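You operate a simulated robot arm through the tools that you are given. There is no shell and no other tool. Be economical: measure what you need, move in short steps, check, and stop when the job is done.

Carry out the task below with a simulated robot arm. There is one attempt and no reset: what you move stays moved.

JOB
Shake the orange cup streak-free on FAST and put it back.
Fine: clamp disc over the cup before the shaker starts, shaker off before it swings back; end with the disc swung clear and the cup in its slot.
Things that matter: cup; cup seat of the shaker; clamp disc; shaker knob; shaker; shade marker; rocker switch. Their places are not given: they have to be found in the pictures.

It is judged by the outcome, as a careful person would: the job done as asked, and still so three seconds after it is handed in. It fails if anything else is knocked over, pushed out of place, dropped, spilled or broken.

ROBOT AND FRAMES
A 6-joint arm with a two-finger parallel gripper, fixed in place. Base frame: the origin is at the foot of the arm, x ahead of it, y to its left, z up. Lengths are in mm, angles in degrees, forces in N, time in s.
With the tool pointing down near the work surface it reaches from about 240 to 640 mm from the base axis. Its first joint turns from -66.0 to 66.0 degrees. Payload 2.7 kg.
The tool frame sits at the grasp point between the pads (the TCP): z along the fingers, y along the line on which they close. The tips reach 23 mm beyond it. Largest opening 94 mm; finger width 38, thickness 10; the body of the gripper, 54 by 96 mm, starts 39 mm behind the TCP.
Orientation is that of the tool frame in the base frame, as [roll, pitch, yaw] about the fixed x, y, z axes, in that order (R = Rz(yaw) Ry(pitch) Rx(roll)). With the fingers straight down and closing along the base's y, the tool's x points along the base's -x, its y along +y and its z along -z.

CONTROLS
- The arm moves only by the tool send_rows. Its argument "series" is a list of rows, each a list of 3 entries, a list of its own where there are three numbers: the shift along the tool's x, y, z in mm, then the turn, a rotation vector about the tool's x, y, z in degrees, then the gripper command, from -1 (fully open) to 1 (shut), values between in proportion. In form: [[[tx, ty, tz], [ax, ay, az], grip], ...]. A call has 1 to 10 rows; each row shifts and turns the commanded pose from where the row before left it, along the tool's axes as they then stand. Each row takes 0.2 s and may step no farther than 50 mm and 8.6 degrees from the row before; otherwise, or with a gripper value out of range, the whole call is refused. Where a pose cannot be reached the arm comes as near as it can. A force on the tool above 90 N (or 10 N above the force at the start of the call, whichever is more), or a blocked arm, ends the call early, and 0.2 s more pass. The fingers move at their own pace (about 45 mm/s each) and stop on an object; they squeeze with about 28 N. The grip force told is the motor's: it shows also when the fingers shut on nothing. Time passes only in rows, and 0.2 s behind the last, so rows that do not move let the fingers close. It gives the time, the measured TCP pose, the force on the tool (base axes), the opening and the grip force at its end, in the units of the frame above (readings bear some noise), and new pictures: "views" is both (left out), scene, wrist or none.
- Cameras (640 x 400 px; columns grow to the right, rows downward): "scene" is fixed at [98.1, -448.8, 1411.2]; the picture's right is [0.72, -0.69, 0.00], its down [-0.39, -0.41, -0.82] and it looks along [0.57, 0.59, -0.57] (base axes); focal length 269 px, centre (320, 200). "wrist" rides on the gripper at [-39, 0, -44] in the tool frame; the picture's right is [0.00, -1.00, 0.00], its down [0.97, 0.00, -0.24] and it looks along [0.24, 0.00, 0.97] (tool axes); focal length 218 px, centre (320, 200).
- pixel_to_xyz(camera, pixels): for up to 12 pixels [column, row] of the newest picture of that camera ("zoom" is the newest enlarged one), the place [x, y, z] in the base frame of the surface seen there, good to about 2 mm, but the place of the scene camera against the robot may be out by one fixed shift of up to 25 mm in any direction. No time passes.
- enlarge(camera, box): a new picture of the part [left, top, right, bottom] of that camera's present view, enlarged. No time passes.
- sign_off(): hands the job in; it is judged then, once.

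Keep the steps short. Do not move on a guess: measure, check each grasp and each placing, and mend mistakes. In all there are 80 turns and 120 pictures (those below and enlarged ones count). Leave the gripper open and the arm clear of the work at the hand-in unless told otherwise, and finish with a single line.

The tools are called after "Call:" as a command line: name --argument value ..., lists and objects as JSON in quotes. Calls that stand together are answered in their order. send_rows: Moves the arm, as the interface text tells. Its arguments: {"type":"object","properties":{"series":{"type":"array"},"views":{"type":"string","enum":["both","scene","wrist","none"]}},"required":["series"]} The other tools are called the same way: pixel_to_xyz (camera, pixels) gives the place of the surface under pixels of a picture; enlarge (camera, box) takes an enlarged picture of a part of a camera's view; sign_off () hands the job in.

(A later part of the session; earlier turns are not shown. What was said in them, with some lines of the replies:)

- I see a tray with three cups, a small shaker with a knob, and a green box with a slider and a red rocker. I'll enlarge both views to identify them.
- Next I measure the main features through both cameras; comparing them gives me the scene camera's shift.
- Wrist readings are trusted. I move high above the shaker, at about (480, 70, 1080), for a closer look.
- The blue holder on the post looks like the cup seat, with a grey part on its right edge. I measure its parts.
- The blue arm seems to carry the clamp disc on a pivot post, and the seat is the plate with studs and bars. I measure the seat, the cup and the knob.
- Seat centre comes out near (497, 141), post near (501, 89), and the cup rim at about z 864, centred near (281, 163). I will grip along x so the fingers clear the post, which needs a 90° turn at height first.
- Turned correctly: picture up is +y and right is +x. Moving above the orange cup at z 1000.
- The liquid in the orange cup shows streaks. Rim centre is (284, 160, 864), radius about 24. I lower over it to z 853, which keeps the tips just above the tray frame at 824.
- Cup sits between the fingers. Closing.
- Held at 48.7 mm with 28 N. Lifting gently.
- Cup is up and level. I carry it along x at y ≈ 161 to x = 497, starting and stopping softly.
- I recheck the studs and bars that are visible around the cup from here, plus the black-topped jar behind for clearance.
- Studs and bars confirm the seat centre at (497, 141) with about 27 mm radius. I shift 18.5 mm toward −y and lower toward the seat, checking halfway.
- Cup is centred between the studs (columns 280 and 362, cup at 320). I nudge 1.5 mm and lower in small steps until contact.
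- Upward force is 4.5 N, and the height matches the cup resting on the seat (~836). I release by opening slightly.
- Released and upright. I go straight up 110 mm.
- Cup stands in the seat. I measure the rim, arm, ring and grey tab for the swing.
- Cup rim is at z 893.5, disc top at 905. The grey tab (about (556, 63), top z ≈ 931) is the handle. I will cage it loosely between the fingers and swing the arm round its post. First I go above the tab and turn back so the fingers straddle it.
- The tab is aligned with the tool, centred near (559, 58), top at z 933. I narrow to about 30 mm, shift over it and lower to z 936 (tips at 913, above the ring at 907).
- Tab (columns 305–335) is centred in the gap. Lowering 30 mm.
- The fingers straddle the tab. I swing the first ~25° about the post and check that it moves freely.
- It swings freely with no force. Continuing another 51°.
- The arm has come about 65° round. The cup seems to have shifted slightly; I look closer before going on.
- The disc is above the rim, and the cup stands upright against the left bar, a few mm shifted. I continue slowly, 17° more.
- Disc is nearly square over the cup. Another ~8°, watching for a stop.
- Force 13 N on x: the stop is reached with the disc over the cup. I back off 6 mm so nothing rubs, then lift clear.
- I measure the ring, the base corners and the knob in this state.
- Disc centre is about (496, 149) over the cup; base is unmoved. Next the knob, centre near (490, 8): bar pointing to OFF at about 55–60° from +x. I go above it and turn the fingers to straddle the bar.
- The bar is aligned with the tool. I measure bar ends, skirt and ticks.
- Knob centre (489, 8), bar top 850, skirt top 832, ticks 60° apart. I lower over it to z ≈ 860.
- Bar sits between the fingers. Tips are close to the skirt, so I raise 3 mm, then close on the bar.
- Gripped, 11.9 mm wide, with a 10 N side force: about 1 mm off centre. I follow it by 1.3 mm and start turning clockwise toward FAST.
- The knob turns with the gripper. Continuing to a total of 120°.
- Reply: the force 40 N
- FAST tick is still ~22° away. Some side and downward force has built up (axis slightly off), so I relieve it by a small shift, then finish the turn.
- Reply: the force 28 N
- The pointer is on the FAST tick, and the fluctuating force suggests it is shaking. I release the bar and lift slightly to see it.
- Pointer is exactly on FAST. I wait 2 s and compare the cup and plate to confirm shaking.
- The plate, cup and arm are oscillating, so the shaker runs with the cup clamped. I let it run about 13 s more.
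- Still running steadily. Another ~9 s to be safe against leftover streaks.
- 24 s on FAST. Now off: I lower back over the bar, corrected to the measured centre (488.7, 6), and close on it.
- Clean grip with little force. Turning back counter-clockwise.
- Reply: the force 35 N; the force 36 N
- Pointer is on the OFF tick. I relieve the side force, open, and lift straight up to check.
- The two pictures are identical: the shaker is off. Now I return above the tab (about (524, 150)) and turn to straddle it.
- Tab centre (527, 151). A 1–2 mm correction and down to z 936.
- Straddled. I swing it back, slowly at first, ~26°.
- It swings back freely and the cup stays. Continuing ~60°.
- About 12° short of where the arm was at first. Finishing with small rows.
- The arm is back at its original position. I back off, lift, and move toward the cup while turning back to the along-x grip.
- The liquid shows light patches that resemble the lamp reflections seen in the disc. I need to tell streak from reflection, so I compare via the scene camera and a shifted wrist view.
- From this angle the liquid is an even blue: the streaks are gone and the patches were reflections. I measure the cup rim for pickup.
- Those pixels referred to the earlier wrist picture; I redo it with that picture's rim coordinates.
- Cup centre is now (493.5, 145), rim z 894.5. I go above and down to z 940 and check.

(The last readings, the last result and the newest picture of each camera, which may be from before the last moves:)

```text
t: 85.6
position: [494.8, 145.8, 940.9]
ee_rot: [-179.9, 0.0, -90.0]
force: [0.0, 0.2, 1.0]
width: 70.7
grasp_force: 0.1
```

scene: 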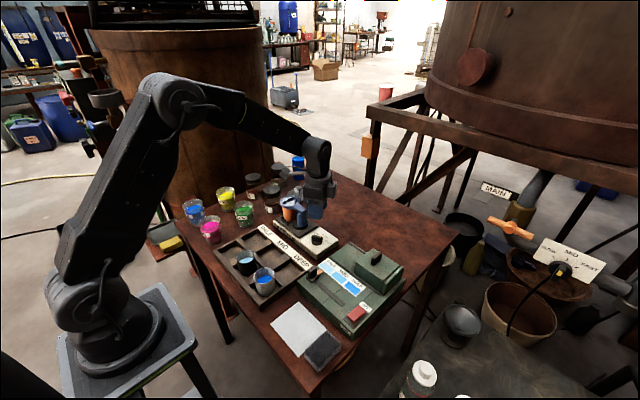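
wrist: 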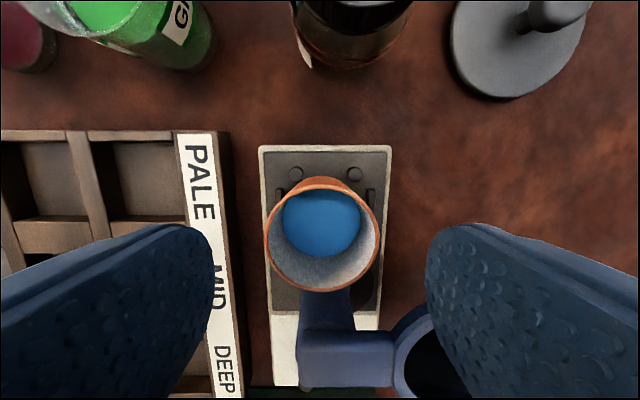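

Centred (rim columns 263–380). Lowering 56 mm and closing.

Call:
send_rows --series '[[[0, 0, 22], [0, 0, 0], -0.5], [[0, 0, 22], [0, 0, 0], -0.5], [[0, 0, 12], [0, 0, 0], -0.5], [[0, 0, 0], [0, 0, 0], -0.5], [[0, 0, 0], [0, 0, 0], 0], [[0, 0, 0], [0, 0, 0], 0.5], [[0, 0, 0], [0, 0, 0], 1], [[0, 0, 0], [0, 0, 0], 1]]' --views "wrist"

```text
t: 87.4
position: [493.6, 145.3, 884.9]
ee_rot: [180.0, -0.1, -90.0]
force: [-0.3, 0.3, 0.0]
width: 49.8
grasp_force: 28.3
```

wrist: 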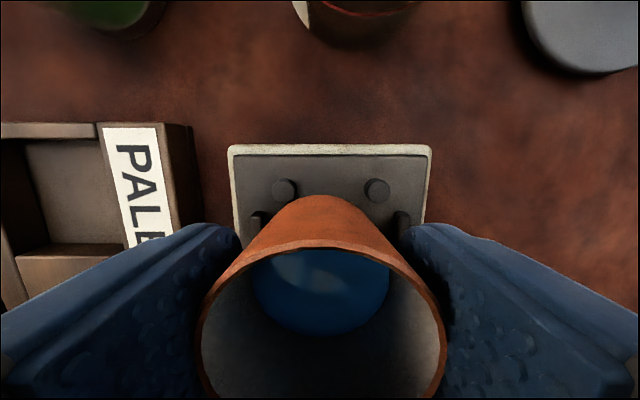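

Held. Lifting gently, then carrying back.

Call:
send_rows --series '[[[0, 0, -5], [0, 0, 0], 1], [[0, 0, -12], [0, 0, 0], 1], [[0, 0, -18], [0, 0, 0], 1], [[0, 0, -18], [0, 0, 0], 1], [[0, 0, -9], [0, 0, 0], 1], [[-5, 0, 0], [0, 0, 0], 1], [[-6, 0, 0], [0, 0, 0], 1], [[-4, 0, 0], [0, 0, 0], 1], [[0, 0, 0], [0, 0, 0], 1]]' --views "none"

Call:
send_rows --series '[[[0, 8, 0], [0, 0, 0], 1], [[0, 18, 0], [0, 0, 0], 1], [[0, 28, 0], [0, 0, 0], 1], [[0, 34, 0], [0, 0, 0], 1], [[0, 35, 0], [0, 0, 0], 1], [[0, 34, 0], [0, 0, 0], 1], [[0, 27, 0], [0, 0, 0], 1], [[0, 17, 0], [0, 0, 0], 1], [[0, 8.5, 0], [0, 0, 0], 1], [[0, 0, 0], [0, 0, 0], 1]]' --views "both"

```text
t: 89.4
position: [492.1, 159.9, 946.8]
ee_rot: [-180.0, 0.0, -90.1]
force: [0.6, 0.1, -1.0]
width: 49.7
grasp_force: 28.1
```

```text
t: 91.6
position: [283.5, 162.3, 947.3]
ee_rot: [179.9, -0.1, -90.0]
force: [0.1, 0.2, -1.0]
width: 49.2
grasp_force: 28.6
```

scene: 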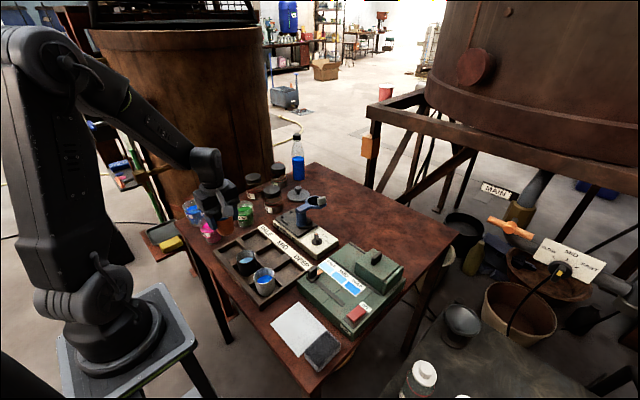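
wrist: 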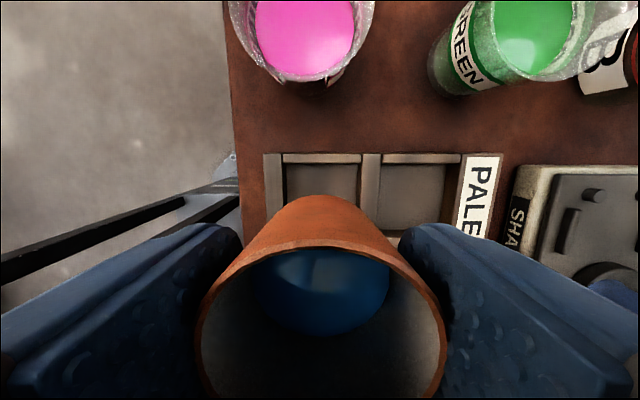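

The view matches the one at first lift. I lower toward z 854 with soft final steps.

Call:
send_rows --series '[[[1, 0, 8], [0, 0, 0], 1], [[0, 0, 18], [0, 0, 0], 1], [[0, 0, 22], [0, 0, 0], 1], [[0, 0, 20], [0, 0, 0], 1], [[0, 0, 12], [0, 0, 0], 1], [[0, 0, 6], [0, 0, 0], 1], [[0, 0, 3], [0, 0, 0], 1], [[0, 0, 2], [0, 0, 0], 1], [[0, 0, 1.5], [0, 0, 0], 1], [[0, 0, 0], [0, 0, 0], 1]]' --views "wrist"

```text
t: 93.8
position: [284.0, 159.4, 855.3]
ee_rot: [-179.9, 0.0, -90.0]
force: [-1.8, -0.1, 10.8]
width: 49.6
grasp_force: 27.8
```

wrist: 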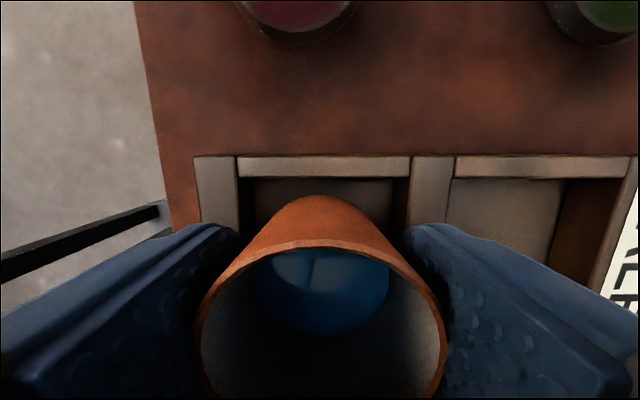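

Contact at 10.8 N and z 855, the same height as at pickup: the cup is on the slot floor. I release and lift away.

Call:
send_rows --series '[[[0, 0, 0], [0, 0, 0], 0.2], [[0, 0, 0], [0, 0, 0], -0.3], [[0, 0, 0], [0, 0, 0], -0.5], [[0, 0, 0], [0, 0, 0], -0.5], [[0, 0, -10], [0, 0, 0], -0.5], [[0, 0, -25], [0, 0, 0], -0.5], [[0, 0, -40], [0, 0, 0], -0.5], [[0, 0, -45], [0, 0, 0], -0.5], [[0, 0, -45], [0, 0, 0], -0.5], [[0, 0, 0], [0, 0, 0], -0.5]]' --views "both"

Call:
enlarge --camera "wrist" --box '[270, 140, 380, 240]'

Call:
enlarge --camera "scene" --box '[180, 170, 420, 370]'

```text
t: 96.0
position: [282.4, 160.5, 1019.6]
ee_rot: [-179.9, -0.1, -90.0]
force: [0.8, 0.0, -0.1]
width: 70.6
grasp_force: 0.2
```

scene: 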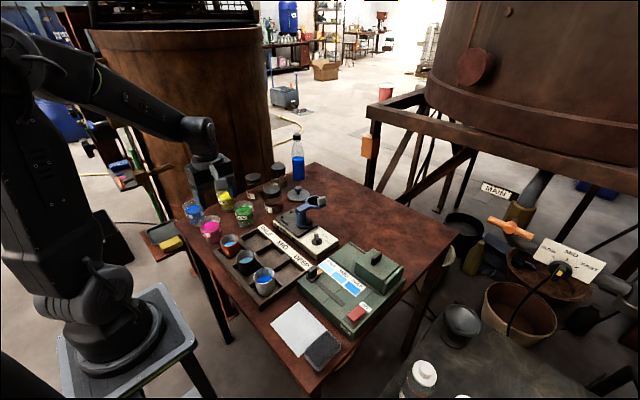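
wrist: 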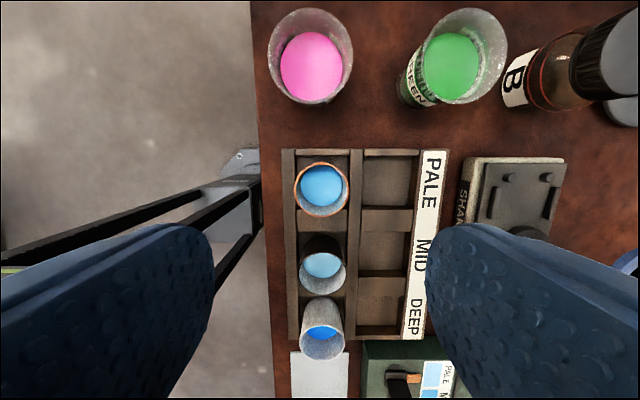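

```text
4.00 times, centred on (325, 190) of wrist
```

zoom: 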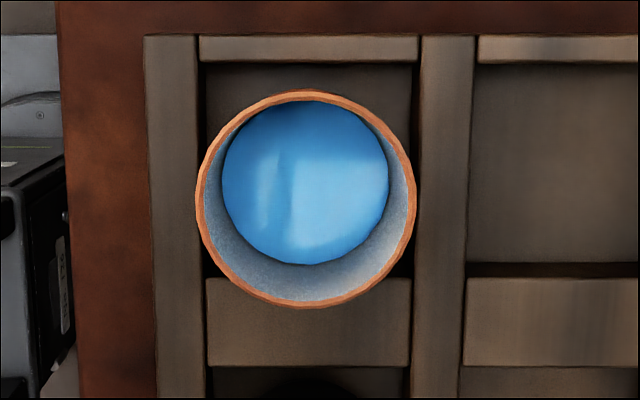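

```text
2.00 times, centred on (300, 270) of scene
```

zoom: 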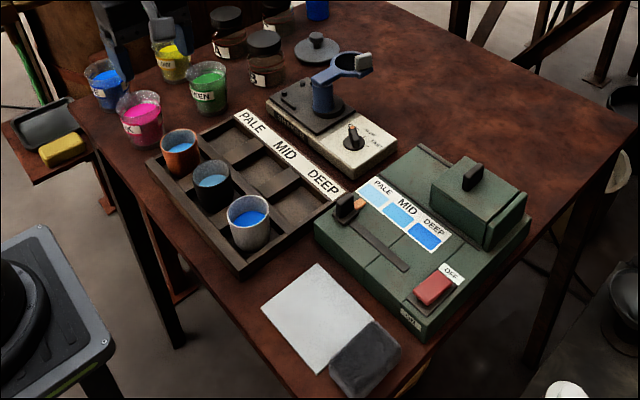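

Cup stands in its slot, knob at OFF, disc clear. I retreat toward the start pose, opening fully, and do a last check of the liquid without reflections.

Call:
send_rows --series '[[[0, 0, -40], [0, 0, 0], -1], [[28, -6.4, -33], [0, 0, 0], -1], [[28, -6.4, -33], [0, 0, 0], -1], [[28, -6.4, -33], [0, 0, 0], -1], [[28, -6.4, -33], [0, 0, 0], -1], [[28, -6.4, -33], [0, 0, 0], -1], [[0, 0, 0], [0, 0, 0], -1]]' --views "wrist"

Call:
enlarge --camera "wrist" --box '[230, 80, 420, 250]'

Call:
enlarge --camera "scene" --box '[215, 220, 290, 300]'

```text
t: 97.6
position: [316.1, 18.4, 1225.3]
ee_rot: [-180.0, 0.0, -89.9]
force: [0.4, 0.9, 0.4]
width: 94.2
grasp_force: 0.2
```

wrist: 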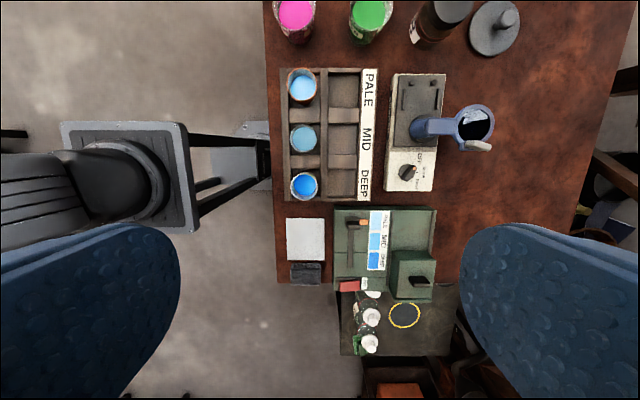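

```text
2.35 times, centred on (325, 165) of wrist
```

zoom: 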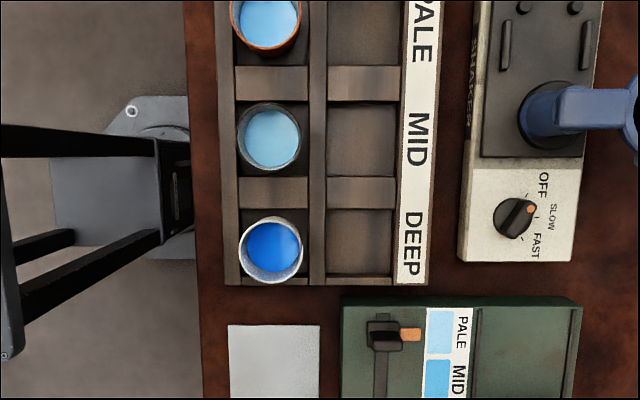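

```text
5.00 times, centred on (252, 260) of scene
```

zoom: 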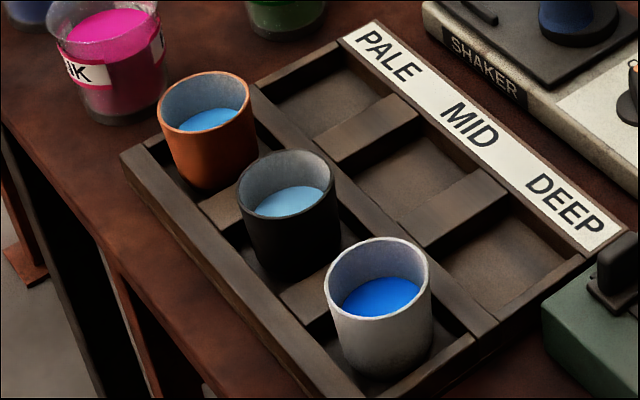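

The knob pointer looks a little off OFF from here; I zoom in to be sure.

Call:
enlarge --camera "wrist" --box '[380, 140, 440, 200]'

Call:
enlarge --camera "scene" --box '[270, 195, 345, 260]'

Call:
enlarge --camera "wrist" --box '[280, 60, 330, 110]'

```text
6.67 times, centred on (410, 170) of wrist
```

zoom: 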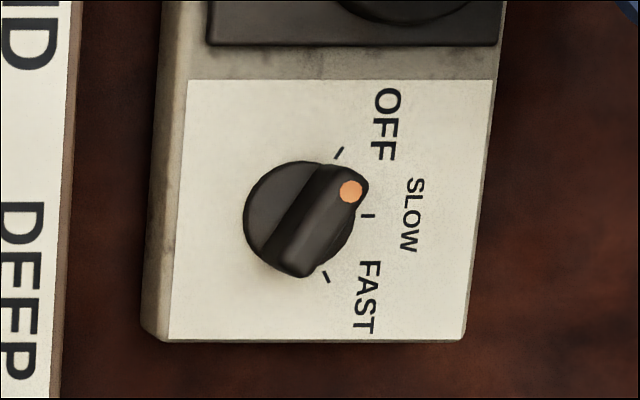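

```text
6.15 times, centred on (308, 228) of scene
```

zoom: 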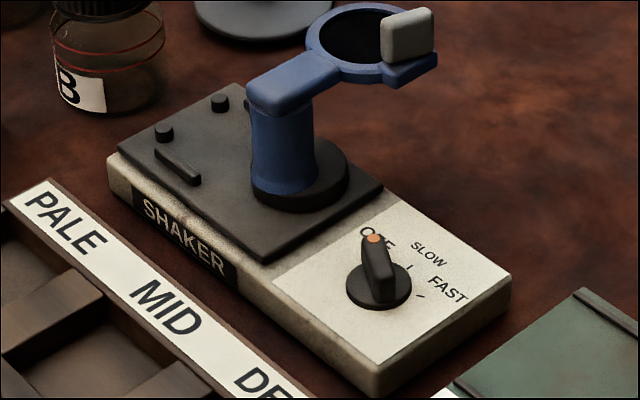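

```text
8.00 times, centred on (305, 85) of wrist
```

zoom: 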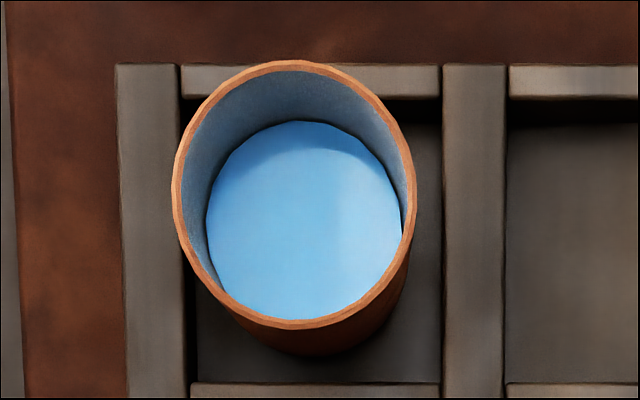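

The bar is parallel to the OFF direction (the offset was parallax), the disc is clear, the cup is upright in its slot and the liquid is even. Gripper is open and the arm is clear, so I hand in.

Call:
sign_off

```text
The job is handed in.
```

The orange cup ran about 24 s on FAST under the clamp disc and now looks streak-free; it is back in its slot, with the shaker off and the disc swung clear.
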